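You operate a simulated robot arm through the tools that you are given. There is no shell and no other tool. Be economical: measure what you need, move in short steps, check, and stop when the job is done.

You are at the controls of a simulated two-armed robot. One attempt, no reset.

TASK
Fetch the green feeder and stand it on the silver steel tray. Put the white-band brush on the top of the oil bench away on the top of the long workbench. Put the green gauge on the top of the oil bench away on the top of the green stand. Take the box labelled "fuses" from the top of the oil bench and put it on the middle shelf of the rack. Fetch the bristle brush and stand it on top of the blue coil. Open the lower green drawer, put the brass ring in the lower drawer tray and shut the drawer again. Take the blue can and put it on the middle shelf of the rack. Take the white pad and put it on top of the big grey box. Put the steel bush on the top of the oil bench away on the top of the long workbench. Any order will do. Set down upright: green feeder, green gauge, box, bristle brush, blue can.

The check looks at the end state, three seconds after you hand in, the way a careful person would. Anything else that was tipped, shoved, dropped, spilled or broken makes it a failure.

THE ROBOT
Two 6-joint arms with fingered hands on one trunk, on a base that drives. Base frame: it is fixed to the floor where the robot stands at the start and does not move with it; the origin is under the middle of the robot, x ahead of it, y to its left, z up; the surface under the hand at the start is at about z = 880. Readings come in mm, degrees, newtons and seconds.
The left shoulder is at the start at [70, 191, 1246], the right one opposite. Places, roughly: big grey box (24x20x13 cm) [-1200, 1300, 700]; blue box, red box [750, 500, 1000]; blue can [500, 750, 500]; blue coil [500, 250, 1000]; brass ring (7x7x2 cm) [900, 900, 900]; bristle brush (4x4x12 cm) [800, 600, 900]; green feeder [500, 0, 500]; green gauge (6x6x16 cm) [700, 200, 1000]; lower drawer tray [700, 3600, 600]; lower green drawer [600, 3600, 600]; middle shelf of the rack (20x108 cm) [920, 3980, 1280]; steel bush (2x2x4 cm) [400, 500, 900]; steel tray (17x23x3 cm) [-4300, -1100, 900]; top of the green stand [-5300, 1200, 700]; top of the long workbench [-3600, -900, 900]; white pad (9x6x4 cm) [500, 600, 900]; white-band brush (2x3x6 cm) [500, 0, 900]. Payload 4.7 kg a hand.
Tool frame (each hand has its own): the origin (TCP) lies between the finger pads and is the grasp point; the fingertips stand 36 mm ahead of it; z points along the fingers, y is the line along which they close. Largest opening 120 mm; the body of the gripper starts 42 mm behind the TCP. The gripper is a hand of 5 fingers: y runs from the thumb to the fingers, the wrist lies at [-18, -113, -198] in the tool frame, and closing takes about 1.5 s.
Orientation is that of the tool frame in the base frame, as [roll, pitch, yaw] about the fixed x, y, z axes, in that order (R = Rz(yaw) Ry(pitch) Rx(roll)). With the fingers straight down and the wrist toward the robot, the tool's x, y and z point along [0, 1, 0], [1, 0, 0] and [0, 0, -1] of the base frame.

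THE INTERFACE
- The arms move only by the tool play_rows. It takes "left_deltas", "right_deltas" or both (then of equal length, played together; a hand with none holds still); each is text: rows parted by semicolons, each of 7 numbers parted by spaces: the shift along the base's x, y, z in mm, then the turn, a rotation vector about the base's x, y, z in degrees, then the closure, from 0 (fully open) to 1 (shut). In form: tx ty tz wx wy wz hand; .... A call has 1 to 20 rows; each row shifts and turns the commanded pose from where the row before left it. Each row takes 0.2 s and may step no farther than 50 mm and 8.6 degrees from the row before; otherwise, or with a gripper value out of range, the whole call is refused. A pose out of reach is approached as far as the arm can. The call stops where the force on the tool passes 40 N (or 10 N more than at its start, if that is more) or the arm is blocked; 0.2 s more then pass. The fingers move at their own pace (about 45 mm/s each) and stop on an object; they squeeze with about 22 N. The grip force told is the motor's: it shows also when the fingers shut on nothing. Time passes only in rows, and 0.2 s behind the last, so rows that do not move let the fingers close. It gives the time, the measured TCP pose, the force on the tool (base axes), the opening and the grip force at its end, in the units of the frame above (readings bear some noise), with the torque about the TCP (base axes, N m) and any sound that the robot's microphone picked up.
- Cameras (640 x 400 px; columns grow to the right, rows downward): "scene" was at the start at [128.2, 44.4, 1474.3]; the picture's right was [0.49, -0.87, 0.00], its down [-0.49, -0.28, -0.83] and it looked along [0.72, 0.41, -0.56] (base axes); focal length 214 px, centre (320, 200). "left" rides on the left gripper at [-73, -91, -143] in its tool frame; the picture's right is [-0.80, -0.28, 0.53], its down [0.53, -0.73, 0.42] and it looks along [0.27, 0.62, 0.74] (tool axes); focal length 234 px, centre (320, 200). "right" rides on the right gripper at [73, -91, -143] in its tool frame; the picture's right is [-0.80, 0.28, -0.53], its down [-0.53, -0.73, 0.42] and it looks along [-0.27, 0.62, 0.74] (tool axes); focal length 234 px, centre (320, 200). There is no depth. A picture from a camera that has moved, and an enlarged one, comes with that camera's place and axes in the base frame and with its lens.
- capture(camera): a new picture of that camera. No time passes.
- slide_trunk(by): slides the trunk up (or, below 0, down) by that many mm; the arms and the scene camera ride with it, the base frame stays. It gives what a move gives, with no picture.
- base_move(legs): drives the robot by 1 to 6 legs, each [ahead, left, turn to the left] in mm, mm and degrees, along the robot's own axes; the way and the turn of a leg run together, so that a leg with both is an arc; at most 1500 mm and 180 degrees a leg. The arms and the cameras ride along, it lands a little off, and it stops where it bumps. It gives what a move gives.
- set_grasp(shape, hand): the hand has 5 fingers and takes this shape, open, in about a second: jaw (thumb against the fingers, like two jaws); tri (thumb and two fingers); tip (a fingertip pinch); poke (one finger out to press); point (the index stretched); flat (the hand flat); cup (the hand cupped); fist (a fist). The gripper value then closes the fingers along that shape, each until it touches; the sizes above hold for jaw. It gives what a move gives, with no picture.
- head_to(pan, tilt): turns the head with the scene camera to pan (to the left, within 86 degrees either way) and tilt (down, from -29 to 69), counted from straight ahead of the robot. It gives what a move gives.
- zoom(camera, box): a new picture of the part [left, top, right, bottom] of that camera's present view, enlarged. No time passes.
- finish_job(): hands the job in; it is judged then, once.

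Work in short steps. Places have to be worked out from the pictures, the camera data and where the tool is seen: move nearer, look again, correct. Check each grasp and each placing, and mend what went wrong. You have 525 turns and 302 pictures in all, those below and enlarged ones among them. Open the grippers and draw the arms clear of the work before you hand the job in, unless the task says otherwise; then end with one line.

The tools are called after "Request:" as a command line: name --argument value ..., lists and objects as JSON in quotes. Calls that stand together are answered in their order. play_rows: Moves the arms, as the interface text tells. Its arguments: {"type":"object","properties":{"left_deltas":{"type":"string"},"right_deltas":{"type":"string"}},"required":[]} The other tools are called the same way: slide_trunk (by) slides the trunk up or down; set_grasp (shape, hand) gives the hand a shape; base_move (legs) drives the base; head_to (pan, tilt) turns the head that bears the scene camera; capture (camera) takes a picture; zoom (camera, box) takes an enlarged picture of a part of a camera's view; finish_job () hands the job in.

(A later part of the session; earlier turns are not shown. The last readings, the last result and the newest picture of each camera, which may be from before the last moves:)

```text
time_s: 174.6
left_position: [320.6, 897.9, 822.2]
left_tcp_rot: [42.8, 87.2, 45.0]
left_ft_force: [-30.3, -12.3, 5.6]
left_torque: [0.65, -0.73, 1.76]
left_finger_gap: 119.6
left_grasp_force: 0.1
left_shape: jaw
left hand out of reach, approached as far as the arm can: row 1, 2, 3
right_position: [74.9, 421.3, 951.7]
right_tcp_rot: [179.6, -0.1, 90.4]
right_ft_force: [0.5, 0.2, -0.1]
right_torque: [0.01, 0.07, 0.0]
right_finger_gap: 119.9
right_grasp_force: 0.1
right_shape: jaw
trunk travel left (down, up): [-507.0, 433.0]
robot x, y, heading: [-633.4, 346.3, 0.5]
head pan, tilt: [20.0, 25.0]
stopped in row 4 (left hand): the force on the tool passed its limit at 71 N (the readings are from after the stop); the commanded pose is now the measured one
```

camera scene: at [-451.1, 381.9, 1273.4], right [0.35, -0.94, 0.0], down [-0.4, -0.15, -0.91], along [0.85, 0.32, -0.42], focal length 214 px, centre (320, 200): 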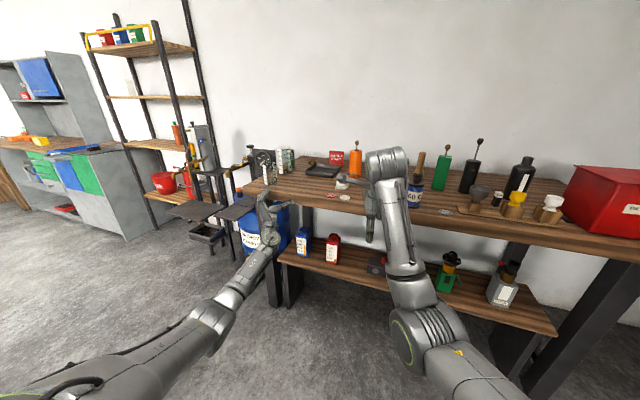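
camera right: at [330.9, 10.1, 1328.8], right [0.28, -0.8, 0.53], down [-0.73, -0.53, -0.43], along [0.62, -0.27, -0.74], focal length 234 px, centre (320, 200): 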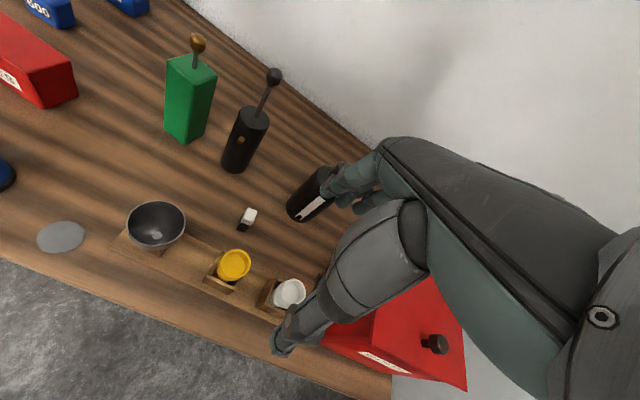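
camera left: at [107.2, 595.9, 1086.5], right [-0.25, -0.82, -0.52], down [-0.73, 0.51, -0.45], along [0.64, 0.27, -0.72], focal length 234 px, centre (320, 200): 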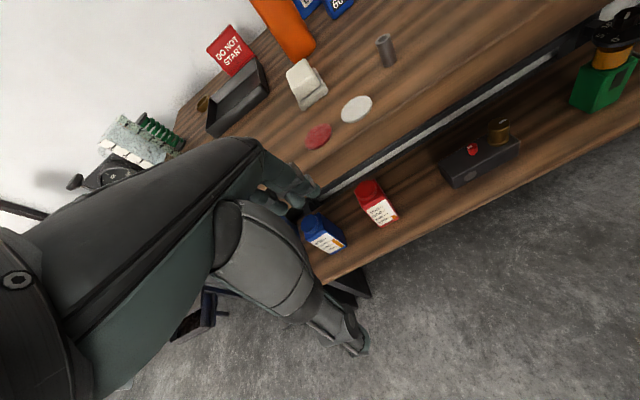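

The hand pushed the bench's front edge. I back off at once and check the bench.

Request:
base_move --legs '[[-60, 0, 0]]'

Request:
capture --camera "scene"

```text
time_s: 175.5
left_position: [262.7, 897.0, 819.6]
left_tcp_rot: [43.0, 87.5, 44.6]
left_ft_force: [-1.1, 0.6, -0.4]
left_torque: [0.04, 0.01, -0.01]
left_finger_gap: 120.1
left_grasp_force: 0.1
left_shape: jaw
right_position: [17.0, 423.2, 951.5]
right_tcp_rot: [179.6, 0.0, 90.5]
right_ft_force: [-0.3, 0.5, -0.3]
right_torque: [0.0, -0.04, 0.01]
right_finger_gap: 120.0
right_grasp_force: 0.1
right_shape: jaw
trunk travel left (down, up): [-507.0, 433.0]
robot x, y, heading: [-692.1, 347.9, 0.5]
head pan, tilt: [20.0, 25.0]
```

```text
224 pictures are left
camera scene: at [-557.6, 379.2, 1274.0], right [0.35, -0.94, 0.0], down [-0.39, -0.15, -0.91], along [0.85, 0.32, -0.42], focal length 214 px, centre (320, 200)
```

scene: 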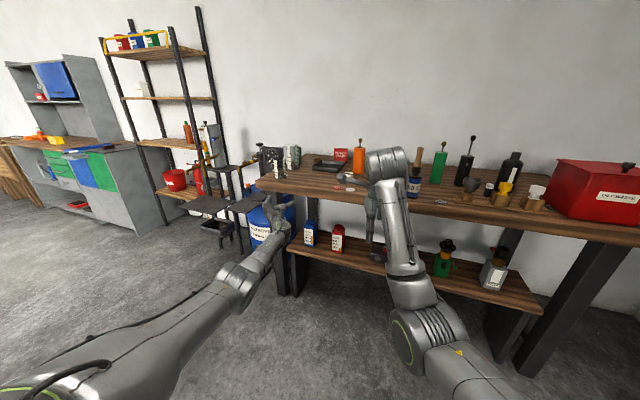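

All fine. The hand is level now: fingers forward, closing sideways. I back 25 mm more for clearance and lower the trunk 295 mm to bring the hand to z≈525.

Request:
base_move --legs '[[-25, -40, 0]]'

Request:
slide_trunk --by -295

Request:
capture --camera "left"

Request:
capture --camera "scene"

```text
time_s: 176.4
left_position: [239.6, 856.3, 821.2]
left_tcp_rot: [42.3, 87.4, 44.1]
left_ft_force: [-0.5, -0.2, 0.4]
left_torque: [-0.05, 0.07, 0.02]
left_finger_gap: 119.9
left_grasp_force: 0.1
left_shape: jaw
right_position: [-7.6, 382.3, 951.6]
right_tcp_rot: [179.7, -0.1, 90.5]
right_ft_force: [-1.0, -0.2, 0.1]
right_torque: [0.03, -0.03, 0.01]
right_finger_gap: 120.0
right_grasp_force: 0.0
right_shape: jaw
trunk travel left (down, up): [-507.0, 433.0]
robot x, y, heading: [-714.9, 303.1, 0.3]
head pan, tilt: [20.0, 25.0]
```

```text
time_s: 179.4
left_position: [239.8, 856.6, 524.2]
left_tcp_rot: [42.0, 87.6, 43.8]
left_ft_force: [0.2, 0.0, -1.0]
left_torque: [-0.01, 0.05, 0.0]
left_finger_gap: 120.2
left_grasp_force: 0.1
left_shape: jaw
right_position: [-7.4, 382.7, 656.6]
right_tcp_rot: [179.9, 0.1, 90.6]
right_ft_force: [0.4, -1.2, 0.5]
right_torque: [-0.01, 0.01, -0.04]
right_finger_gap: 120.1
right_grasp_force: 0.0
right_shape: jaw
trunk travel left (down, up): [-212.0, 728.0]
robot x, y, heading: [-716.6, 306.3, 0.4]
head pan, tilt: [20.0, 25.0]
```

```text
223 pictures are left
camera left: at [97.5, 757.9, 590.6], right [0.51, -0.29, 0.81], down [0.46, -0.7, -0.54], along [0.73, 0.65, -0.22], focal length 234 px, centre (320, 200)
```

left: 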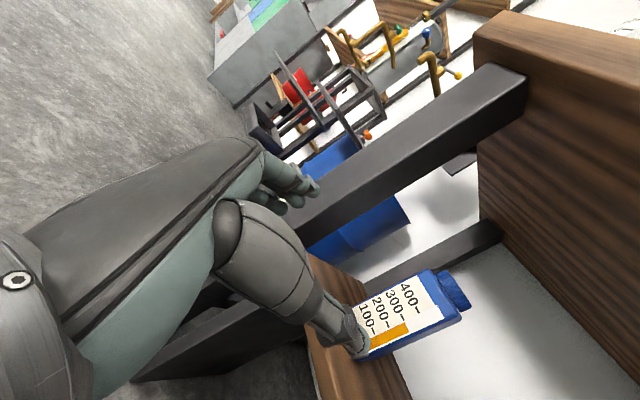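

```text
222 pictures are left
camera scene: at [-580.4, 339.2, 978.9], right [0.35, -0.94, 0.0], down [-0.4, -0.15, -0.91], along [0.85, 0.32, -0.42], focal length 214 px, centre (320, 200)
```

scene: 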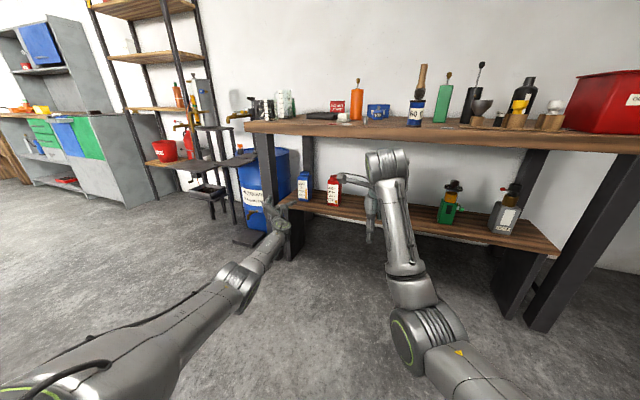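

Left camera confirms the can at (476, ~829). I shift right 24 mm and drive forward 150 mm, then check alignment.

Request:
base_move --legs '[[0, -25, -0.3], [150, 0, 0]]'

Request:
capture --camera "left"

```text
time_s: 181.2
left_position: [394.6, 825.2, 523.7]
left_tcp_rot: [41.2, 87.5, 42.6]
left_ft_force: [-0.2, 0.4, -0.6]
left_torque: [0.05, 0.02, -0.01]
left_finger_gap: 119.7
left_grasp_force: 0.0
left_shape: jaw
right_position: [142.8, 353.5, 655.5]
right_tcp_rot: [179.7, 0.0, 90.0]
right_ft_force: [0.7, -0.9, -0.2]
right_torque: [0.02, 0.01, 0.01]
right_finger_gap: 120.0
right_grasp_force: 0.1
right_shape: jaw
trunk travel left (down, up): [-212.0, 728.0]
robot x, y, heading: [-567.5, 282.8, 0.4]
head pan, tilt: [20.0, 25.0]
```

```text
221 pictures are left
camera left: at [250.4, 728.0, 589.8], right [0.51, -0.29, 0.81], down [0.46, -0.71, -0.54], along [0.73, 0.65, -0.23], focal length 234 px, centre (320, 200)
```

left: 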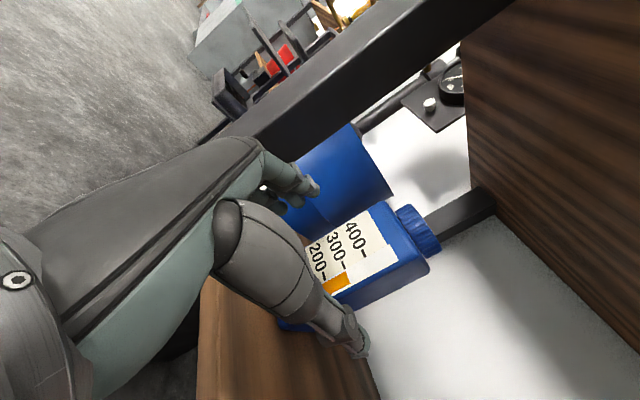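

Aligned. I drive the remaining 80 mm.

Request:
base_move --legs '[[78, 4, 0]]'

Request:
capture --camera "left"

```text
time_s: 182.2
left_position: [471.0, 830.5, 523.1]
left_tcp_rot: [44.1, 87.6, 45.5]
left_ft_force: [0.3, 0.1, 0.4]
left_torque: [0.05, -0.02, -0.03]
left_finger_gap: 120.1
left_grasp_force: 0.1
left_shape: jaw
right_position: [221.1, 357.9, 654.5]
right_tcp_rot: [179.8, -0.1, 90.1]
right_ft_force: [0.2, 0.0, -1.1]
right_torque: [-0.04, 0.01, -0.04]
right_finger_gap: 120.0
right_grasp_force: 0.1
right_shape: jaw
trunk travel left (down, up): [-212.0, 728.0]
robot x, y, heading: [-492.0, 283.1, -0.1]
head pan, tilt: [20.0, 25.0]
```

```text
220 pictures are left
camera left: at [328.6, 731.9, 589.5], right [0.51, -0.29, 0.81], down [0.46, -0.71, -0.54], along [0.73, 0.65, -0.23], focal length 234 px, centre (320, 200)
```

left: 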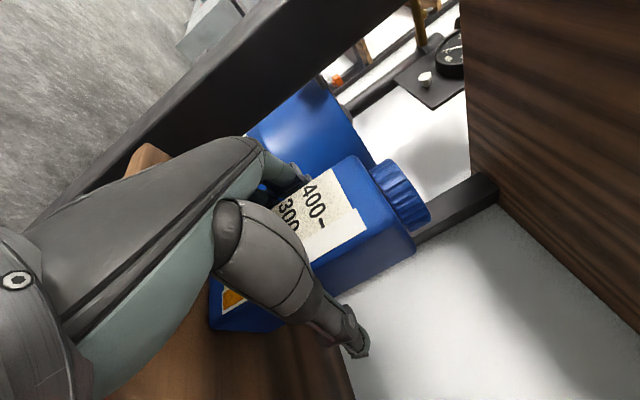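

The can is between thumb and fingers. I close.

Request:
play_rows --left_deltas "0 0 0 0 0 0 0.3;0 0 0 0 0 0 0.6;0 0 0 0 0 0 1;0 0 0 0 0 0 1;0 0 0 0 0 0 1;0 0 0 0 0 0 1;0 0 0 0 0 0 1"

Request:
capture --camera "left"

```text
time_s: 183.8
left_position: [472.5, 830.4, 524.5]
left_tcp_rot: [41.8, 87.6, 43.1]
left_ft_force: [1.6, -0.2, 0.3]
left_torque: [0.13, -0.02, -0.03]
left_finger_gap: 60.4
left_grasp_force: 21.8
left_shape: jaw
right_position: [220.5, 357.4, 655.9]
right_tcp_rot: [179.8, 0.0, 90.1]
right_ft_force: [0.6, -0.3, -0.5]
right_torque: [0.01, 0.01, 0.0]
right_finger_gap: 119.9
right_grasp_force: 0.1
right_shape: jaw
trunk travel left (down, up): [-212.0, 728.0]
robot x, y, heading: [-488.5, 288.9, 0.2]
head pan, tilt: [20.0, 25.0]
```

```text
219 pictures are left
camera left: at [328.4, 731.8, 590.1], right [0.51, -0.29, 0.81], down [0.46, -0.71, -0.54], along [0.73, 0.65, -0.23], focal length 234 px, centre (320, 200)
```

left: 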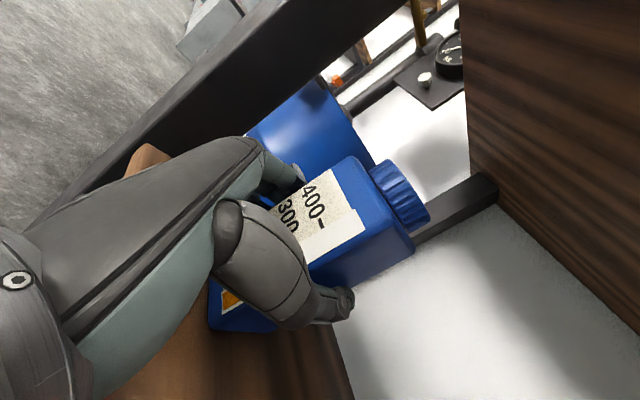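

Gripped (60 mm). I lift with the trunk 35 mm and back out.

Request:
slide_trunk --by 35

Request:
base_move --legs '[[-230, 0, 0]]'

Request:
capture --camera "left"

```text
time_s: 184.6
left_position: [473.0, 829.0, 557.0]
left_tcp_rot: [45.6, 87.7, 46.9]
left_ft_force: [0.8, -0.9, -5.8]
left_torque: [-0.01, 0.01, 0.02]
left_finger_gap: 60.2
left_grasp_force: 21.4
left_shape: jaw
right_position: [222.0, 358.6, 689.8]
right_tcp_rot: [179.9, 0.0, 90.0]
right_ft_force: [-0.6, 0.4, -0.5]
right_torque: [-0.02, 0.0, 0.0]
right_finger_gap: 120.1
right_grasp_force: 0.0
right_shape: jaw
trunk travel left (down, up): [-247.0, 693.0]
robot x, y, heading: [-489.4, 287.3, 0.1]
head pan, tilt: [20.0, 25.0]
```

```text
time_s: 186.3
left_position: [247.4, 827.8, 559.3]
left_tcp_rot: [43.3, 87.7, 44.6]
left_ft_force: [-0.8, -0.4, -4.9]
left_torque: [0.03, 0.07, 0.01]
left_finger_gap: 60.2
left_grasp_force: 22.0
left_shape: jaw
right_position: [-6.6, 356.5, 689.9]
right_tcp_rot: [179.8, 0.1, 90.0]
right_ft_force: [-0.5, -0.6, 0.0]
right_torque: [-0.04, 0.01, -0.06]
right_finger_gap: 119.8
right_grasp_force: 0.0
right_shape: jaw
trunk travel left (down, up): [-247.0, 693.0]
robot x, y, heading: [-720.4, 283.2, -0.0]
head pan, tilt: [20.0, 25.0]
```

```text
218 pictures are left
camera left: at [101.9, 730.6, 624.8], right [0.51, -0.29, 0.81], down [0.46, -0.71, -0.54], along [0.73, 0.64, -0.23], focal length 234 px, centre (320, 200)
```

left: 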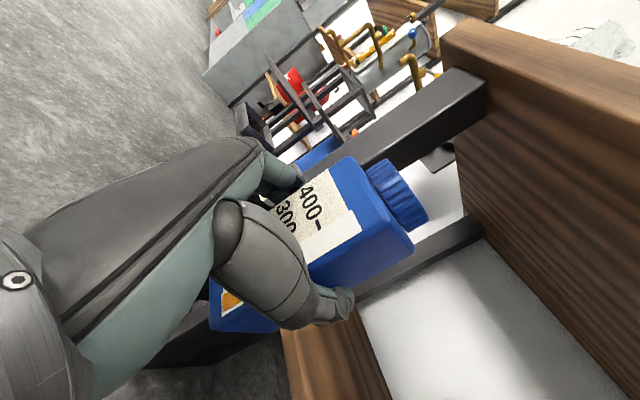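

Can held upright. I raise the trunk fully here (the hand is in front of the bench edge).

Request:
slide_trunk --by 400

Request:
slide_trunk --by 290

Request:
play_rows --left_deltas "0 0 20 0 0 0 1;0 0 20 0 0 0 1;0 0 20 0 0 0 1;0 0 0 0 0 0 1"

```text
time_s: 190.2
left_position: [246.9, 827.9, 958.3]
left_tcp_rot: [42.6, 87.7, 44.0]
left_ft_force: [0.2, 0.1, -5.4]
left_torque: [-0.04, 0.04, 0.0]
left_finger_gap: 60.6
left_grasp_force: 21.9
left_shape: jaw
right_position: [-5.0, 357.2, 1089.2]
right_tcp_rot: [179.9, 0.0, 90.1]
right_ft_force: [-0.6, 0.8, -0.6]
right_torque: [0.01, -0.02, -0.06]
right_finger_gap: 119.9
right_grasp_force: 0.1
right_shape: jaw
trunk travel left (down, up): [-647.0, 293.0]
robot x, y, heading: [-715.1, 285.2, 0.0]
head pan, tilt: [20.0, 25.0]
```

```text
time_s: 193.1
left_position: [244.9, 828.4, 1247.9]
left_tcp_rot: [43.3, 87.7, 44.6]
left_ft_force: [0.5, -0.1, -4.8]
left_torque: [-0.01, 0.03, 0.01]
left_finger_gap: 60.2
left_grasp_force: 22.1
left_shape: jaw
right_position: [-5.3, 356.0, 1380.6]
right_tcp_rot: [179.9, 0.1, 90.0]
right_ft_force: [-0.4, 0.1, 0.5]
right_torque: [0.0, -0.04, -0.03]
right_finger_gap: 119.8
right_grasp_force: 0.0
right_shape: jaw
trunk travel left (down, up): [-937.0, 3.0]
robot x, y, heading: [-717.6, 288.8, -0.2]
head pan, tilt: [20.0, 25.0]
```

```text
time_s: 194.1
left_position: [268.2, 834.4, 1294.9]
left_tcp_rot: [41.5, 87.5, 42.9]
left_ft_force: [0.2, 0.4, -3.9]
left_torque: [0.02, 0.06, 0.01]
left_finger_gap: 60.1
left_grasp_force: 22.4
left_shape: jaw
left hand out of reach, approached as far as the arm can: row 1, 2, 3
right_position: [-4.6, 356.4, 1380.1]
right_tcp_rot: [179.9, 0.0, 90.0]
right_ft_force: [0.2, -0.2, -0.1]
right_torque: [-0.02, -0.01, 0.0]
right_finger_gap: 119.9
right_grasp_force: 0.0
right_shape: jaw
trunk travel left (down, up): [-937.0, 3.0]
robot x, y, heading: [-719.2, 285.1, 0.1]
head pan, tilt: [20.0, 25.0]
```

It rises along its limit surface with a little forward drift — fine. I continue up ~90 mm.

Request:
play_rows --left_deltas "10 0 20 0 0 0 1;10 0 20 0 0 0 1;10 0 20 0 0 0 1;10 0 20 0 0 0 1;10 0 20 0 0 0 1;0 0 0 0 0 0 1"

```text
time_s: 195.5
left_position: [302.8, 819.3, 1396.0]
left_tcp_rot: [42.2, 87.7, 43.5]
left_ft_force: [0.4, 0.4, -5.5]
left_torque: [0.02, 0.05, 0.0]
left_finger_gap: 60.5
left_grasp_force: 22.1
left_shape: jaw
left hand out of reach, approached as far as the arm can: row 3, 4, 5
right_position: [-5.2, 357.5, 1379.8]
right_tcp_rot: [179.8, 0.0, 90.1]
right_ft_force: [0.0, 1.1, 0.7]
right_torque: [-0.01, 0.0, -0.01]
right_finger_gap: 119.8
right_grasp_force: 0.1
right_shape: jaw
trunk travel left (down, up): [-937.0, 3.0]
robot x, y, heading: [-719.2, 284.0, 0.1]
head pan, tilt: [20.0, 25.0]
```

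Can bottom is at ~1321, above the shelf. I drive to the hutch: forward 200, then left ~3290.

Request:
base_move --legs '[[200, 0, 0], [0, 1500, 0], [0, 1500, 0], [0, 280, 0]]'

Request:
head_to --pan 10 --tilt 20

Request:
capture --camera "scene"

Request:
capture --camera "left"

```text
time_s: 212.7
left_position: [540.2, 4065.9, 1398.0]
left_tcp_rot: [44.1, 87.5, 44.2]
left_ft_force: [-0.3, 0.9, -5.8]
left_torque: [-0.02, 0.05, 0.03]
left_finger_gap: 60.3
left_grasp_force: 22.4
left_shape: jaw
right_position: [224.8, 3610.9, 1380.9]
right_tcp_rot: [179.7, -0.1, 89.0]
right_ft_force: [0.4, 0.0, 0.3]
right_torque: [0.02, -0.02, 0.0]
right_finger_gap: 120.0
right_grasp_force: 0.0
right_shape: jaw
trunk travel left (down, up): [-937.0, 3.0]
robot x, y, heading: [-490.3, 3556.3, -1.2]
head pan, tilt: [20.0, 25.0]
```

```text
time_s: 213.4
left_position: [540.3, 4067.3, 1396.4]
left_tcp_rot: [41.9, 87.7, 42.0]
left_ft_force: [0.7, 0.4, -5.5]
left_torque: [0.02, 0.0, -0.04]
left_finger_gap: 60.1
left_grasp_force: 21.9
left_shape: jaw
right_position: [224.5, 3613.1, 1380.6]
right_tcp_rot: [179.8, 0.0, 88.9]
right_ft_force: [0.4, -0.8, 0.1]
right_torque: [-0.01, 0.0, 0.02]
right_finger_gap: 119.7
right_grasp_force: 0.0
right_shape: jaw
trunk travel left (down, up): [-937.0, 3.0]
robot x, y, heading: [-490.2, 3554.7, -1.0]
head pan, tilt: [10.0, 20.0]
```

```text
217 pictures are left
camera scene: at [-344.8, 3570.5, 1711.8], right [0.16, -0.99, 0.0], down [-0.34, -0.05, -0.94], along [0.93, 0.15, -0.34], focal length 214 px, centre (320, 200)
```

scene: 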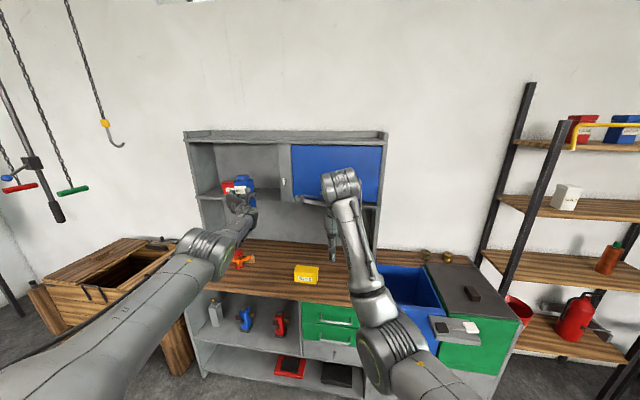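

```text
216 pictures are left
camera left: at [395.1, 3974.3, 1462.2], right [0.5, -0.3, 0.81], down [0.44, -0.72, -0.54], along [0.74, 0.63, -0.23], focal length 234 px, centre (320, 200)
```

left: 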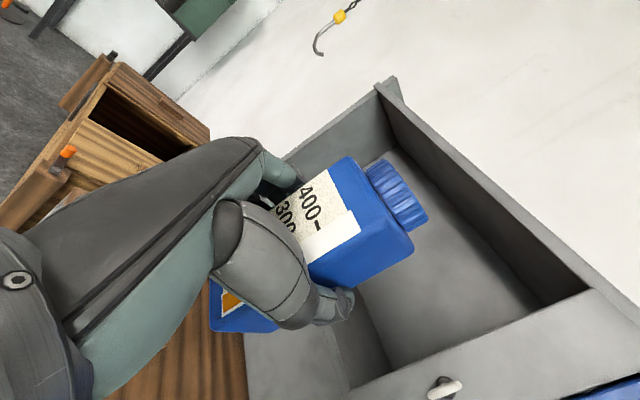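

The cubby's divider left edge is at y≈3973; the can goes at y≈4115, right of the fuses box. I correct heading and drive in 200 mm.

Request:
base_move --legs '[[0, 30, 1.0], [200, 0, 0]]'

Request:
capture --camera "left"

Request:
capture --camera "scene"

```text
time_s: 215.4
left_position: [723.9, 4116.8, 1401.0]
left_tcp_rot: [41.5, 87.5, 42.6]
left_ft_force: [-0.2, -0.2, -4.0]
left_torque: [-0.01, 0.07, 0.01]
left_finger_gap: 60.2
left_grasp_force: 21.9
left_shape: jaw
right_position: [416.0, 3655.1, 1384.0]
right_tcp_rot: [179.5, 0.0, 90.0]
right_ft_force: [0.2, 0.5, 1.0]
right_torque: [-0.02, -0.04, -0.01]
right_finger_gap: 119.5
right_grasp_force: 0.2
right_shape: jaw
trunk travel left (down, up): [-937.0, 3.0]
robot x, y, heading: [-294.6, 3587.1, -0.1]
head pan, tilt: [10.0, 20.0]
```

```text
215 pictures are left
camera left: at [580.5, 4019.5, 1465.7], right [0.5, -0.29, 0.81], down [0.46, -0.71, -0.54], along [0.73, 0.64, -0.22], focal length 234 px, centre (320, 200)
```

left: 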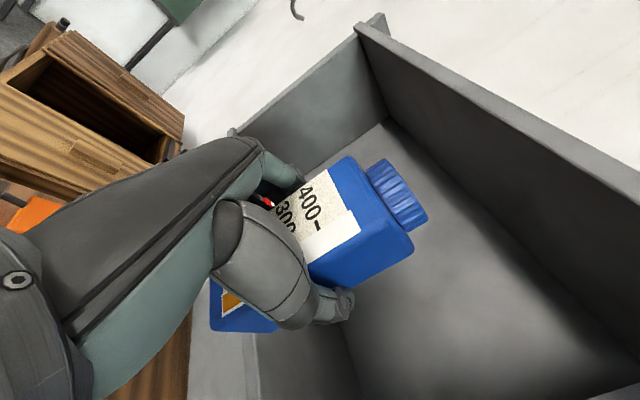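

```text
214 pictures are left
camera scene: at [-153.3, 3603.1, 1712.4], right [0.17, -0.99, 0.0], down [-0.33, -0.06, -0.94], along [0.93, 0.16, -0.34], focal length 214 px, centre (320, 200)
```

scene: 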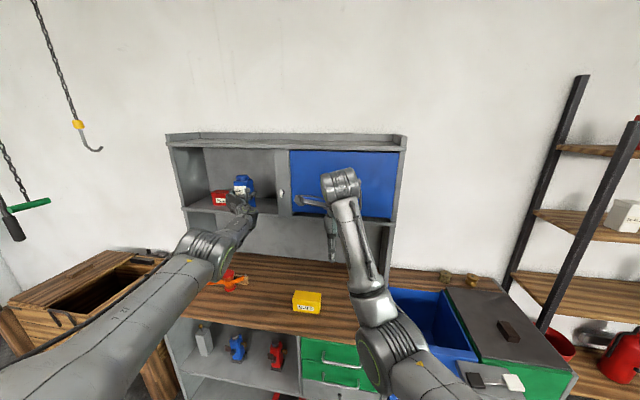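

Clear of the fuses box. I drive in 165 mm.

Request:
base_move --legs '[[165, 0, 0]]'

Request:
capture --camera "left"

Request:
zoom --camera "scene" --box '[140, 120, 340, 260]'

```text
time_s: 216.9
left_position: [889.7, 4115.0, 1400.7]
left_tcp_rot: [37.7, 87.5, 38.8]
left_ft_force: [-0.2, -0.3, -5.0]
left_torque: [-0.01, 0.09, -0.01]
left_finger_gap: 60.4
left_grasp_force: 21.8
left_shape: jaw
right_position: [582.2, 3654.7, 1381.8]
right_tcp_rot: [179.5, 0.0, 90.0]
right_ft_force: [-0.5, 0.4, -0.7]
right_torque: [-0.03, -0.04, -0.01]
right_finger_gap: 119.8
right_grasp_force: 0.0
right_shape: jaw
trunk travel left (down, up): [-937.0, 3.0]
robot x, y, heading: [-127.0, 3583.5, -0.5]
head pan, tilt: [10.0, 20.0]
```

```text
213 pictures are left
camera left: at [747.1, 4018.9, 1465.5], right [0.5, -0.29, 0.81], down [0.46, -0.71, -0.54], along [0.73, 0.64, -0.22], focal length 234 px, centre (320, 200)
```

left: 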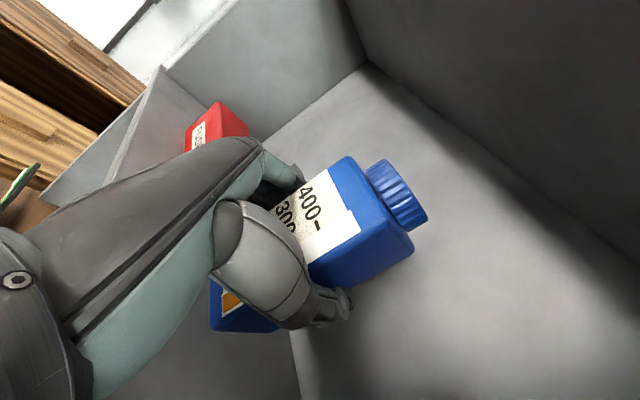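

```text
2.86 times, centred on (240, 190) of scene
camera zoom: at [13.6, 3602.0, 1712.3], right [0.17, -0.99, 0.0], down [-0.34, -0.06, -0.94], along [0.93, 0.16, -0.34], focal length 613 px, centre (549, 229)
```

zoom: 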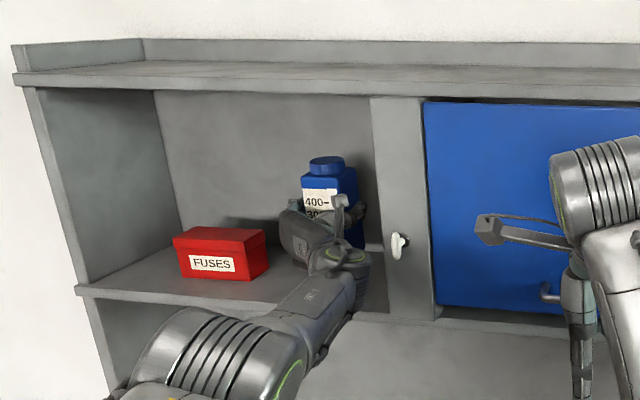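

Well positioned. I lower with the trunk toward the shelf.

Request:
slide_trunk --by -45

Request:
slide_trunk --by -6

```text
time_s: 217.8
left_position: [893.1, 4115.7, 1355.8]
left_tcp_rot: [41.4, 87.5, 42.6]
left_ft_force: [1.3, 1.5, 0.9]
left_torque: [0.2, 0.04, -0.07]
left_finger_gap: 60.5
left_grasp_force: 21.6
left_shape: jaw
right_position: [584.6, 3655.4, 1337.1]
right_tcp_rot: [179.8, 0.1, 89.9]
right_ft_force: [0.1, -0.3, -0.7]
right_torque: [0.03, 0.0, 0.01]
right_finger_gap: 119.8
right_grasp_force: 0.0
right_shape: jaw
trunk travel left (down, up): [-892.0, 48.0]
robot x, y, heading: [-128.8, 3581.9, -0.2]
head pan, tilt: [10.0, 20.0]
```

```text
time_s: 218.3
left_position: [891.4, 4115.0, 1351.7]
left_tcp_rot: [39.0, 87.2, 40.1]
left_ft_force: [7.3, 3.6, 15.8]
left_torque: [0.54, -0.37, -0.08]
left_finger_gap: 60.0
left_grasp_force: 22.0
left_shape: jaw
right_position: [584.0, 3653.7, 1330.7]
right_tcp_rot: [179.7, 0.0, 89.9]
right_ft_force: [0.2, 0.0, 0.2]
right_torque: [-0.02, 0.02, 0.03]
right_finger_gap: 119.8
right_grasp_force: 0.0
right_shape: jaw
trunk travel left (down, up): [-886.0, 54.0]
robot x, y, heading: [-125.2, 3586.5, -0.2]
head pan, tilt: [10.0, 20.0]
```

Contact. I open the hand and look.

Request:
play_rows --left_deltas "0 0 0 0 0 0 0.8;0 0 0 0 0 0 0.5;0 0 0 0 0 0 0.2;0 0 0 0 0 0 0.1;0 0 0 0 0 0 0.1;0 0 0 0 0 0 0.1"

Request:
capture --camera "left"

Request:
zoom --camera "scene" --box '[140, 120, 340, 260]'

```text
time_s: 219.7
left_position: [894.7, 4116.4, 1345.9]
left_tcp_rot: [41.8, 87.6, 43.0]
left_ft_force: [-0.5, -0.2, 0.1]
left_torque: [-0.02, -0.01, 0.01]
left_finger_gap: 107.7
left_grasp_force: 0.2
left_shape: jaw
right_position: [586.3, 3654.8, 1328.9]
right_tcp_rot: [179.9, 0.0, 89.9]
right_ft_force: [-0.4, 0.6, -0.5]
right_torque: [0.02, 0.02, -0.01]
right_finger_gap: 120.1
right_grasp_force: 0.1
right_shape: jaw
trunk travel left (down, up): [-886.0, 54.0]
robot x, y, heading: [-125.3, 3584.8, -0.2]
head pan, tilt: [10.0, 20.0]
```

```text
211 pictures are left
camera left: at [750.4, 4019.1, 1411.8], right [0.51, -0.29, 0.81], down [0.46, -0.71, -0.54], along [0.73, 0.64, -0.23], focal length 234 px, centre (320, 200)
```

left: 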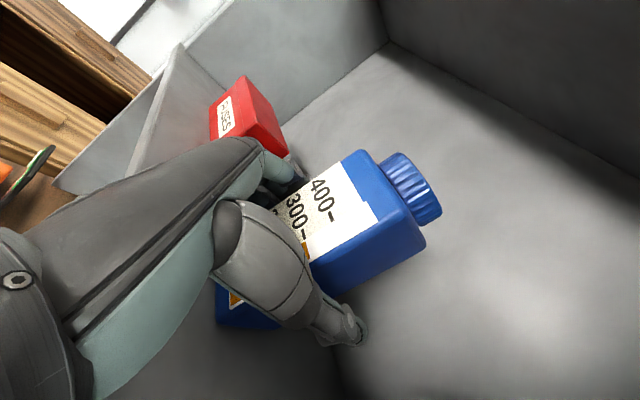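

```text
2.86 times, centred on (240, 190) of scene
camera zoom: at [17.5, 3602.2, 1660.8], right [0.17, -0.99, 0.0], down [-0.34, -0.06, -0.94], along [0.93, 0.16, -0.34], focal length 613 px, centre (549, 229)
```

zoom: 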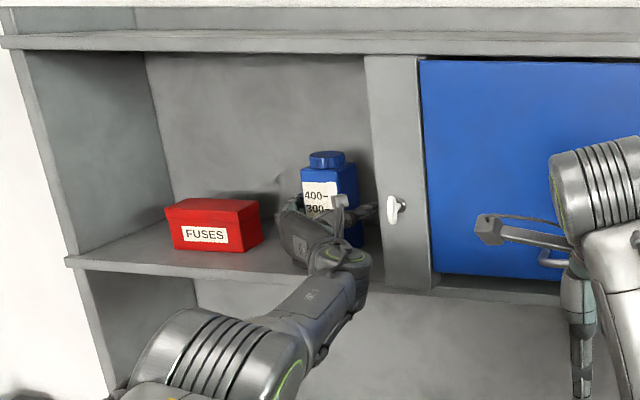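

The can stands. I back out straight.

Request:
base_move --legs '[[-60, 0, 0], [-240, 0, 0]]'

Request:
capture --camera "left"

```text
time_s: 222.0
left_position: [600.0, 4116.9, 1344.9]
left_tcp_rot: [42.1, 87.7, 43.2]
left_ft_force: [0.6, 0.8, -0.8]
left_torque: [0.02, -0.05, 0.01]
left_finger_gap: 108.0
left_grasp_force: 0.2
left_shape: jaw
right_position: [292.6, 3656.0, 1327.5]
right_tcp_rot: [179.8, 0.0, 89.9]
right_ft_force: [0.5, 0.1, -0.5]
right_torque: [0.03, 0.02, -0.01]
right_finger_gap: 119.8
right_grasp_force: 0.0
right_shape: jaw
trunk travel left (down, up): [-886.0, 54.0]
robot x, y, heading: [-421.5, 3587.9, -0.2]
head pan, tilt: [10.0, 20.0]
```

```text
209 pictures are left
camera left: at [457.1, 4020.3, 1409.8], right [0.51, -0.29, 0.81], down [0.45, -0.71, -0.54], along [0.73, 0.64, -0.23], focal length 234 px, centre (320, 200)
```

left: 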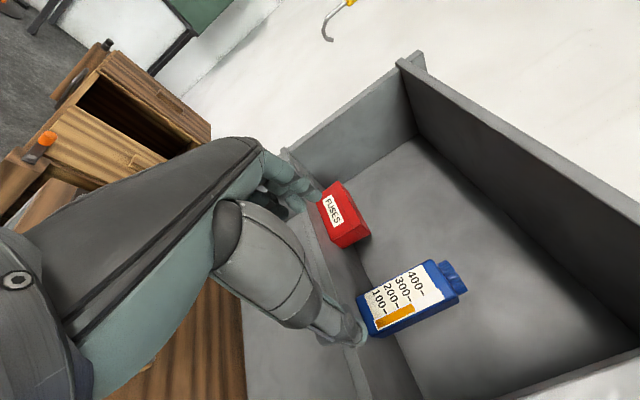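

Both items stand in the cubby. While here, I'll open the lower green drawer (handle ≈ (474, 3618, 628)). I back off, lower the trunk, and turn the right hand forward in free space.

Request:
base_move --legs '[[-280, 0, 0]]'

Request:
slide_trunk --by -400

Request:
play_rows --right_deltas "0 0 0 0 -8 0 0.4;0 0 0 0 -8 0 0.4;0 0 0 0 -8 0 0.4;0 0 0 0 -8 0 0.4;0 0 0 0 -8 0 0.4;0 0 0 0 -8 0 0.4;0 0 0 0 -8 0 0.4;0 0 0 0 -8 0 0.4;0 0 0 0 -8 0 0.4;0 0 0 0 -8 0 0.4;0 0 0 0 -8 0 0.4;0 0 0 0 0 0 0.4"

Request:
capture --camera "scene"

```text
time_s: 224.0
left_position: [317.5, 4119.6, 1344.2]
left_tcp_rot: [41.8, 87.7, 43.1]
left_ft_force: [0.8, -0.5, -0.7]
left_torque: [0.01, -0.04, -0.01]
left_finger_gap: 107.8
left_grasp_force: 0.0
left_shape: jaw
right_position: [9.7, 3657.1, 1328.3]
right_tcp_rot: [179.9, 0.0, 90.0]
right_ft_force: [-0.5, 0.1, -0.1]
right_torque: [0.01, 0.04, -0.02]
right_finger_gap: 119.9
right_grasp_force: 0.1
right_shape: jaw
trunk travel left (down, up): [-886.0, 54.0]
robot x, y, heading: [-708.4, 3585.9, 0.0]
head pan, tilt: [10.0, 20.0]
```

```text
time_s: 227.8
left_position: [314.9, 4117.8, 946.1]
left_tcp_rot: [40.4, 87.6, 41.6]
left_ft_force: [-0.1, -0.8, 0.6]
left_torque: [0.01, 0.02, -0.02]
left_finger_gap: 108.1
left_grasp_force: 0.0
left_shape: jaw
right_position: [7.7, 3656.1, 928.9]
right_tcp_rot: [179.8, 0.0, 90.0]
right_ft_force: [0.3, 0.0, -0.3]
right_torque: [-0.03, 0.0, -0.02]
right_finger_gap: 120.1
right_grasp_force: 0.1
right_shape: jaw
trunk travel left (down, up): [-486.0, 454.0]
robot x, y, heading: [-703.0, 3585.5, 0.2]
head pan, tilt: [10.0, 20.0]
```

```text
time_s: 229.6
left_position: [315.7, 4119.4, 946.7]
left_tcp_rot: [44.1, 87.5, 45.4]
left_ft_force: [-0.4, -0.1, 0.0]
left_torque: [-0.01, 0.03, 0.0]
left_finger_gap: 108.2
left_grasp_force: 0.0
left_shape: jaw
right_position: [104.7, 3532.5, 979.0]
right_tcp_rot: [116.2, 5.6, 84.9]
right_ft_force: [-0.7, 0.8, -0.7]
right_torque: [0.0, 0.02, -0.01]
right_finger_gap: 72.1
right_grasp_force: 0.0
right_shape: jaw
right hand out of reach, approached as far as the arm can: row 3, 4, 5, 6, 7, 8
trunk travel left (down, up): [-486.0, 454.0]
robot x, y, heading: [-706.2, 3591.5, 0.2]
head pan, tilt: [10.0, 20.0]
stopped in row 8 (right hand): the arm was blocked; the commanded pose is now the measured one
```

```text
208 pictures are left
camera scene: at [-560.4, 3602.9, 1260.9], right [0.17, -0.98, 0.0], down [-0.34, -0.06, -0.94], along [0.93, 0.16, -0.34], focal length 214 px, centre (320, 200)
```

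scene: 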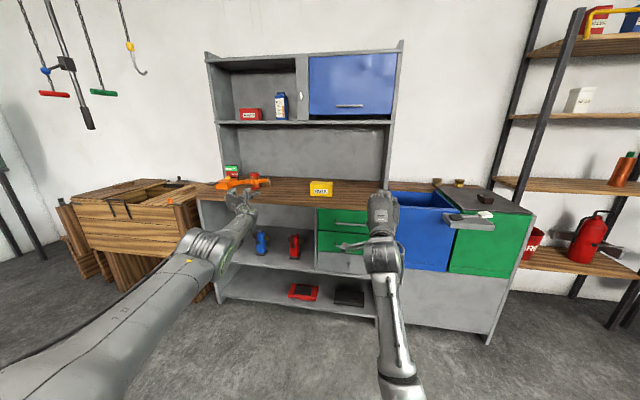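

The right hand is 64° turned; blocked momentarily. I continue with a forward nudge.

Request:
play_rows --right_deltas "20 -10 0 0 0 0 0.4;20 -10 0 0 -4 0 0.4;20 -10 0 0 -6 0 0.4;10 -10 0 0 -6 1 0.4;0 0 0 0 -6 2 0.4;0 0 0 0 -4 2 0.4;0 0 0 0 0 0 0.4"

Request:
zoom --camera "scene" --box '[280, 180, 480, 320]'

```text
time_s: 231.2
left_position: [315.1, 4119.1, 945.9]
left_tcp_rot: [41.6, 87.6, 42.9]
left_ft_force: [0.6, -0.5, 1.6]
left_torque: [0.04, 0.01, -0.02]
left_finger_gap: 107.8
left_grasp_force: 0.0
left_shape: jaw
right_position: [175.8, 3494.4, 978.4]
right_tcp_rot: [90.3, 3.4, 88.2]
right_ft_force: [-0.3, 0.4, 0.4]
right_torque: [-0.02, -0.01, 0.01]
right_finger_gap: 71.9
right_grasp_force: 0.1
right_shape: jaw
trunk travel left (down, up): [-486.0, 454.0]
robot x, y, heading: [-706.4, 3585.6, 0.1]
head pan, tilt: [10.0, 20.0]
```

```text
2.86 times, centred on (380, 250) of scene
camera zoom: at [-560.8, 3603.3, 1261.0], right [0.17, -0.98, 0.0], down [-0.34, -0.06, -0.94], along [0.93, 0.16, -0.34], focal length 613 px, centre (149, 57)
```

zoom: 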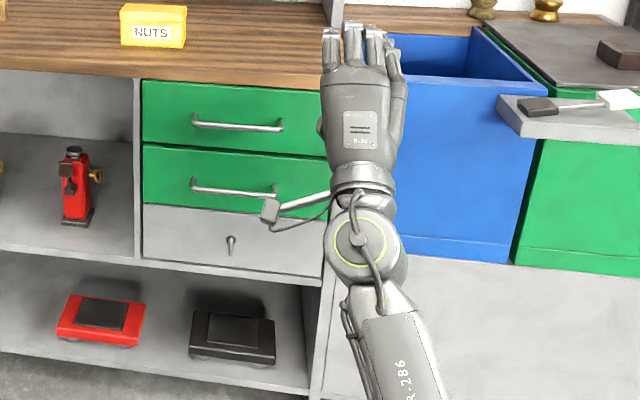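

Right hand points forward, back of hand up. Handle estimate ≈ (490, 3617, 608), ~170 mm long. I strafe left 123 mm and lower 365 mm so the hand is level with the handle.

Request:
base_move --legs '[[0, 123, 0]]'

Request:
slide_trunk --by -365

Request:
capture --camera "right"

Request:
capture --camera "scene"

```text
time_s: 232.4
left_position: [313.4, 4243.6, 946.3]
left_tcp_rot: [43.6, 87.6, 45.0]
left_ft_force: [-0.1, 0.9, 0.7]
left_torque: [0.03, 0.0, -0.09]
left_finger_gap: 107.7
left_grasp_force: 0.1
left_shape: jaw
right_position: [174.9, 3619.1, 978.7]
right_tcp_rot: [90.2, 3.4, 88.2]
right_ft_force: [-0.1, -0.3, 0.1]
right_torque: [-0.01, -0.01, -0.05]
right_finger_gap: 72.2
right_grasp_force: 0.1
right_shape: jaw
trunk travel left (down, up): [-486.0, 454.0]
robot x, y, heading: [-703.8, 3709.7, 0.0]
head pan, tilt: [10.0, 20.0]
```

```text
time_s: 236.0
left_position: [313.7, 4242.9, 582.0]
left_tcp_rot: [42.0, 87.6, 43.3]
left_ft_force: [0.7, 1.0, -0.1]
left_torque: [0.03, 0.0, 0.01]
left_finger_gap: 107.6
left_grasp_force: 0.0
left_shape: jaw
right_position: [175.3, 3618.1, 615.3]
right_tcp_rot: [90.2, 3.2, 88.3]
right_ft_force: [-0.2, 0.3, 0.8]
right_torque: [0.01, 0.01, -0.01]
right_finger_gap: 72.2
right_grasp_force: 0.0
right_shape: jaw
trunk travel left (down, up): [-121.0, 819.0]
robot x, y, heading: [-702.3, 3707.6, 0.1]
head pan, tilt: [10.0, 20.0]
```

```text
206 pictures are left
camera right: at [34.1, 3689.7, 519.3], right [-0.55, -0.77, 0.33], down [0.4, -0.59, -0.7], along [0.73, -0.25, 0.63], focal length 234 px, centre (320, 200)
```

right: 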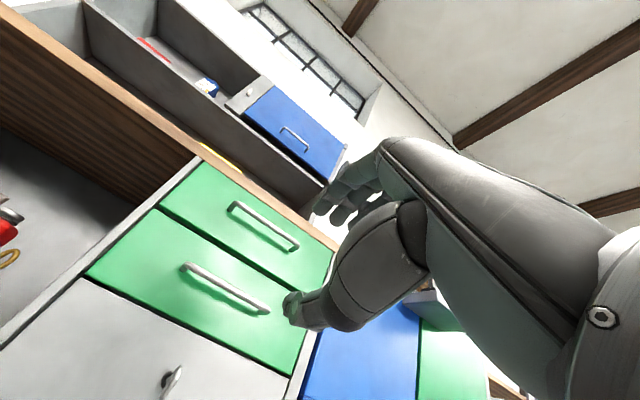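

```text
205 pictures are left
camera scene: at [-560.9, 3725.1, 896.0], right [0.17, -0.98, 0.0], down [-0.34, -0.06, -0.94], along [0.93, 0.16, -0.34], focal length 214 px, centre (320, 200)
```

scene: 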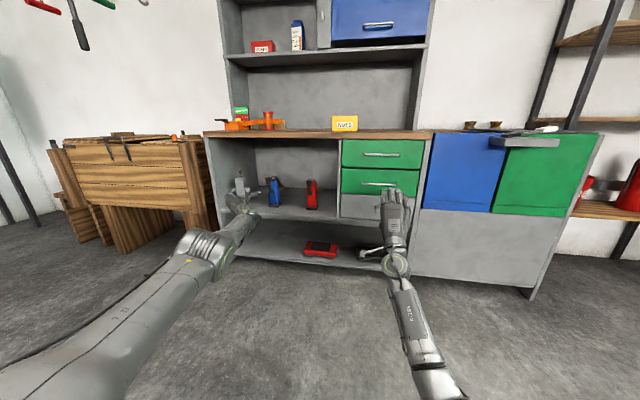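

Handle at (485, 3615, 614). The left hand reaches too far forward and would enter the lower compartment, so I first turn it downwards and draw it back, after backing the base 150 mm.

Request:
base_move --legs '[[-150, 0, 0]]'

Request:
play_rows --left_deltas "-15 -10 0 0 8 0 0.1;-15 -10 0 0 8 0 0.1;-15 -10 0 0 8 0 0.1;-15 -10 0 0 8 0 0.1;-15 -10 0 0 8 0 0.1;-15 -10 0 0 8 0 0.1;-15 -10 0 0 8 0 0.1;-15 0 0 0 8 0 0.1;-15 0 0 0 8 0 0.1;-15 0 0 0 8 0 0.1;-15 0 0 0 8 0 0.1;0 0 0 0 0 0 0"

Request:
capture --camera "scene"

```text
time_s: 237.3
left_position: [162.1, 4244.3, 582.1]
left_tcp_rot: [40.9, 87.6, 42.5]
left_ft_force: [0.4, 0.0, -0.4]
left_torque: [0.06, 0.06, 0.01]
left_finger_gap: 107.5
left_grasp_force: 0.0
left_shape: jaw
right_position: [24.5, 3618.0, 613.9]
right_tcp_rot: [90.2, 3.3, 88.3]
right_ft_force: [-0.6, 0.2, 0.0]
right_torque: [-0.01, -0.01, -0.02]
right_finger_gap: 71.8
right_grasp_force: 0.2
right_shape: jaw
trunk travel left (down, up): [-121.0, 819.0]
robot x, y, heading: [-856.4, 3706.0, 0.1]
head pan, tilt: [10.0, 20.0]
```

```text
time_s: 239.9
left_position: [161.1, 4245.7, 547.9]
left_tcp_rot: [149.3, 84.0, 149.8]
left_ft_force: [0.7, 0.3, -0.1]
left_torque: [0.0, 0.01, -0.02]
left_finger_gap: 119.5
left_grasp_force: 0.0
left_shape: jaw
left hand out of reach, approached as far as the arm can: row 1, 2, 3, 4, 5, 6, 7, 8, 9, 10, 11
right_position: [23.3, 3619.2, 613.6]
right_tcp_rot: [90.2, 3.3, 88.2]
right_ft_force: [0.3, -0.4, 0.1]
right_torque: [0.03, 0.0, 0.0]
right_finger_gap: 72.3
right_grasp_force: 0.0
right_shape: jaw
trunk travel left (down, up): [-121.0, 819.0]
robot x, y, heading: [-854.7, 3709.4, 0.1]
head pan, tilt: [10.0, 20.0]
```

```text
204 pictures are left
camera scene: at [-712.2, 3725.0, 895.9], right [0.18, -0.98, 0.0], down [-0.34, -0.06, -0.94], along [0.92, 0.17, -0.34], focal length 214 px, centre (320, 200)
```

scene: 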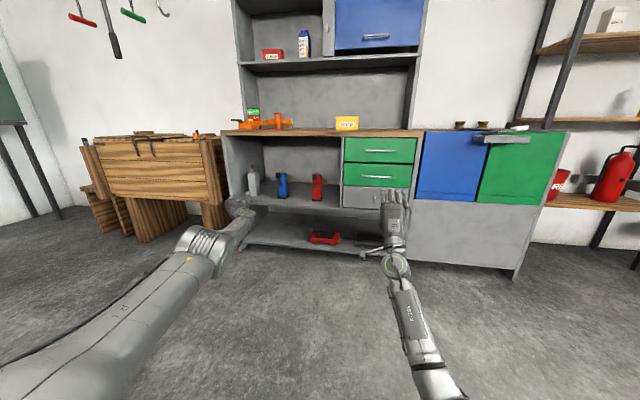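

That wrist direction is at its limit; I undo via the path used before (roll about x, then tilt down).

Request:
play_rows --left_deltas "0 0 0 8 0 0 0;0 0 0 8 0 0 0;0 0 0 8 0 0 0;0 0 0 8 0 0 0;0 0 0 8 0 0 0;0 0 0 8 0 0 0;0 0 0 8 0 0 0;0 0 0 8 0 0 0;0 0 0 8 0 0 0;0 0 0 8 0 0 0;0 0 0 8 0 0 0;0 0 0 0 0 0 0"

Request:
play_rows --left_deltas "-10 -5 0 0 8 0 0;-10 -5 0 0 8 0 0;-10 -5 0 0 8 0 0;-10 -5 0 0 8 0 0;-10 -5 0 0 8 0 0;-10 -5 0 0 8 0 0;-10 -5 0 0 8 0 0;-10 0 0 0 8 0 0;-10 0 0 0 8 0 0;-10 0 0 0 8 0 0;-10 0 0 0 8 0 0;0 0 0 0 0 0 0"

```text
time_s: 242.6
left_position: [107.7, 4195.2, 560.6]
left_tcp_rot: [89.8, -1.0, 95.6]
left_ft_force: [0.3, 0.0, 0.3]
left_torque: [0.02, -0.05, -0.03]
left_finger_gap: 119.9
left_grasp_force: 0.0
left_shape: jaw
left hand out of reach, approached as far as the arm can: row 2, 3, 4, 5, 6, 7, 8, 9, 10, 11
right_position: [22.8, 3618.8, 613.6]
right_tcp_rot: [90.2, 3.4, 88.2]
right_ft_force: [0.0, -0.1, -0.6]
right_torque: [0.02, -0.01, 0.0]
right_finger_gap: 72.1
right_grasp_force: 0.1
right_shape: jaw
trunk travel left (down, up): [-121.0, 819.0]
robot x, y, heading: [-853.6, 3709.3, 0.2]
head pan, tilt: [10.0, 20.0]
```

```text
time_s: 245.2
left_position: [-71.8, 4127.9, 559.5]
left_tcp_rot: [177.6, -4.9, 89.5]
left_ft_force: [-0.3, -0.1, 0.6]
left_torque: [0.04, -0.01, -0.03]
left_finger_gap: 120.0
left_grasp_force: 0.2
left_shape: jaw
left hand out of reach, approached as far as the arm can: row 2, 6, 7, 8, 9, 10, 11
right_position: [22.5, 3618.2, 614.8]
right_tcp_rot: [90.2, 3.4, 88.2]
right_ft_force: [0.0, 0.0, 0.1]
right_torque: [0.0, -0.01, 0.0]
right_finger_gap: 72.2
right_grasp_force: 0.1
right_shape: jaw
trunk travel left (down, up): [-121.0, 819.0]
robot x, y, heading: [-855.3, 3708.5, 0.4]
head pan, tilt: [10.0, 20.0]
```

Left is down and back again. I drive forward 340 mm and check the handle with the right camera.

Request:
base_move --legs '[[340, 0, -0.2]]'

Request:
capture --camera "right"

```text
time_s: 247.4
left_position: [269.4, 4127.2, 559.8]
left_tcp_rot: [177.3, -4.9, 89.5]
left_ft_force: [0.4, 0.7, 0.1]
left_torque: [-0.03, 0.0, -0.02]
left_finger_gap: 119.9
left_grasp_force: 0.1
left_shape: jaw
right_position: [362.7, 3618.5, 614.4]
right_tcp_rot: [90.2, 3.3, 88.4]
right_ft_force: [-0.5, -0.1, 0.1]
right_torque: [0.0, 0.0, 0.0]
right_finger_gap: 71.9
right_grasp_force: 0.1
right_shape: jaw
trunk travel left (down, up): [-121.0, 819.0]
robot x, y, heading: [-517.5, 3707.9, 0.2]
head pan, tilt: [10.0, 20.0]
```

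```text
203 pictures are left
camera right: at [222.1, 3690.2, 519.0], right [-0.55, -0.77, 0.33], down [0.4, -0.59, -0.7], along [0.73, -0.25, 0.63], focal length 234 px, centre (320, 200)
```

right: 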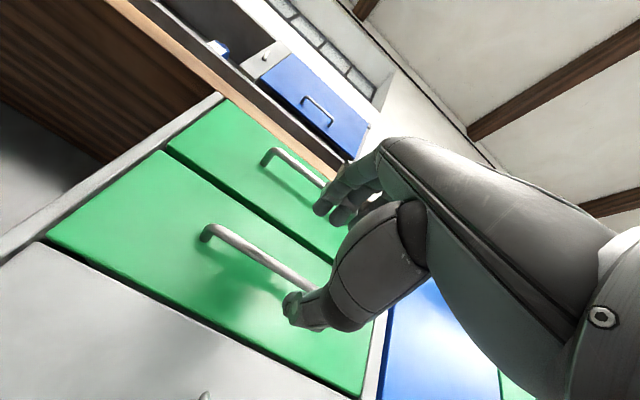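

The handle bar lies at z≈613, x≈487, right between thumb and fingers. I drive 105 mm forward.

Request:
base_move --legs '[[105, 0, 0]]'

Request:
capture --camera "right"

```text
time_s: 248.5
left_position: [374.4, 4128.1, 560.0]
left_tcp_rot: [177.5, -4.8, 89.6]
left_ft_force: [0.2, -1.0, 0.9]
left_torque: [0.03, 0.0, -0.03]
left_finger_gap: 119.9
left_grasp_force: 0.1
left_shape: jaw
right_position: [468.6, 3618.7, 614.7]
right_tcp_rot: [90.3, 3.3, 88.1]
right_ft_force: [0.5, -0.1, -1.1]
right_torque: [-0.02, 0.01, -0.01]
right_finger_gap: 71.9
right_grasp_force: 0.1
right_shape: jaw
trunk travel left (down, up): [-121.0, 819.0]
robot x, y, heading: [-411.7, 3708.1, 0.1]
head pan, tilt: [10.0, 20.0]
```

```text
202 pictures are left
camera right: at [327.3, 3690.4, 518.9], right [-0.55, -0.77, 0.33], down [0.4, -0.59, -0.7], along [0.73, -0.25, 0.63], focal length 234 px, centre (320, 200)
```

right: 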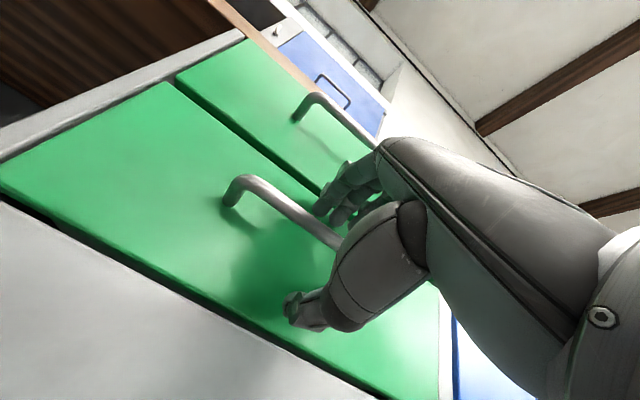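

The bar is between thumb and fingers. I close.

Request:
play_rows --right_deltas "0 0 0 0 0 0 0.7;0 0 0 0 0 0 1;0 0 0 0 0 0 1;0 0 0 0 0 0 1;0 0 0 0 0 0 1"

Request:
capture --camera "right"

```text
time_s: 249.7
left_position: [374.9, 4127.0, 559.2]
left_tcp_rot: [177.6, -5.0, 89.4]
left_ft_force: [0.5, -0.5, -0.1]
left_torque: [0.02, 0.03, -0.02]
left_finger_gap: 119.9
left_grasp_force: 0.1
left_shape: jaw
right_position: [469.3, 3618.0, 610.6]
right_tcp_rot: [90.5, 3.4, 88.2]
right_ft_force: [-3.8, -3.0, -11.6]
right_torque: [0.02, -0.2, 0.11]
right_finger_gap: 1.6
right_grasp_force: 14.7
right_shape: jaw
trunk travel left (down, up): [-121.0, 819.0]
robot x, y, heading: [-412.5, 3709.2, -0.0]
head pan, tilt: [10.0, 20.0]
```

```text
201 pictures are left
camera right: at [327.8, 3689.7, 515.9], right [-0.55, -0.77, 0.33], down [0.4, -0.59, -0.7], along [0.74, -0.25, 0.63], focal length 234 px, centre (320, 200)
```

right: 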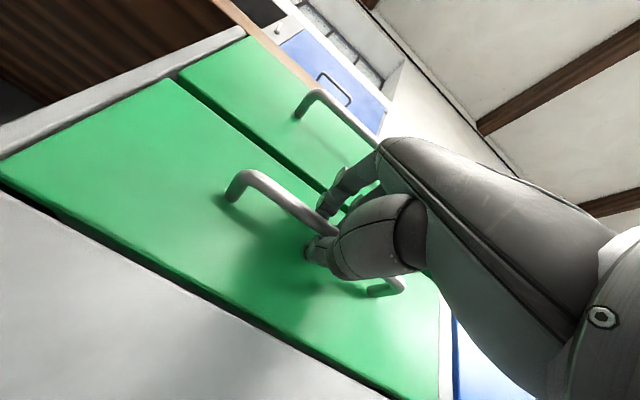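

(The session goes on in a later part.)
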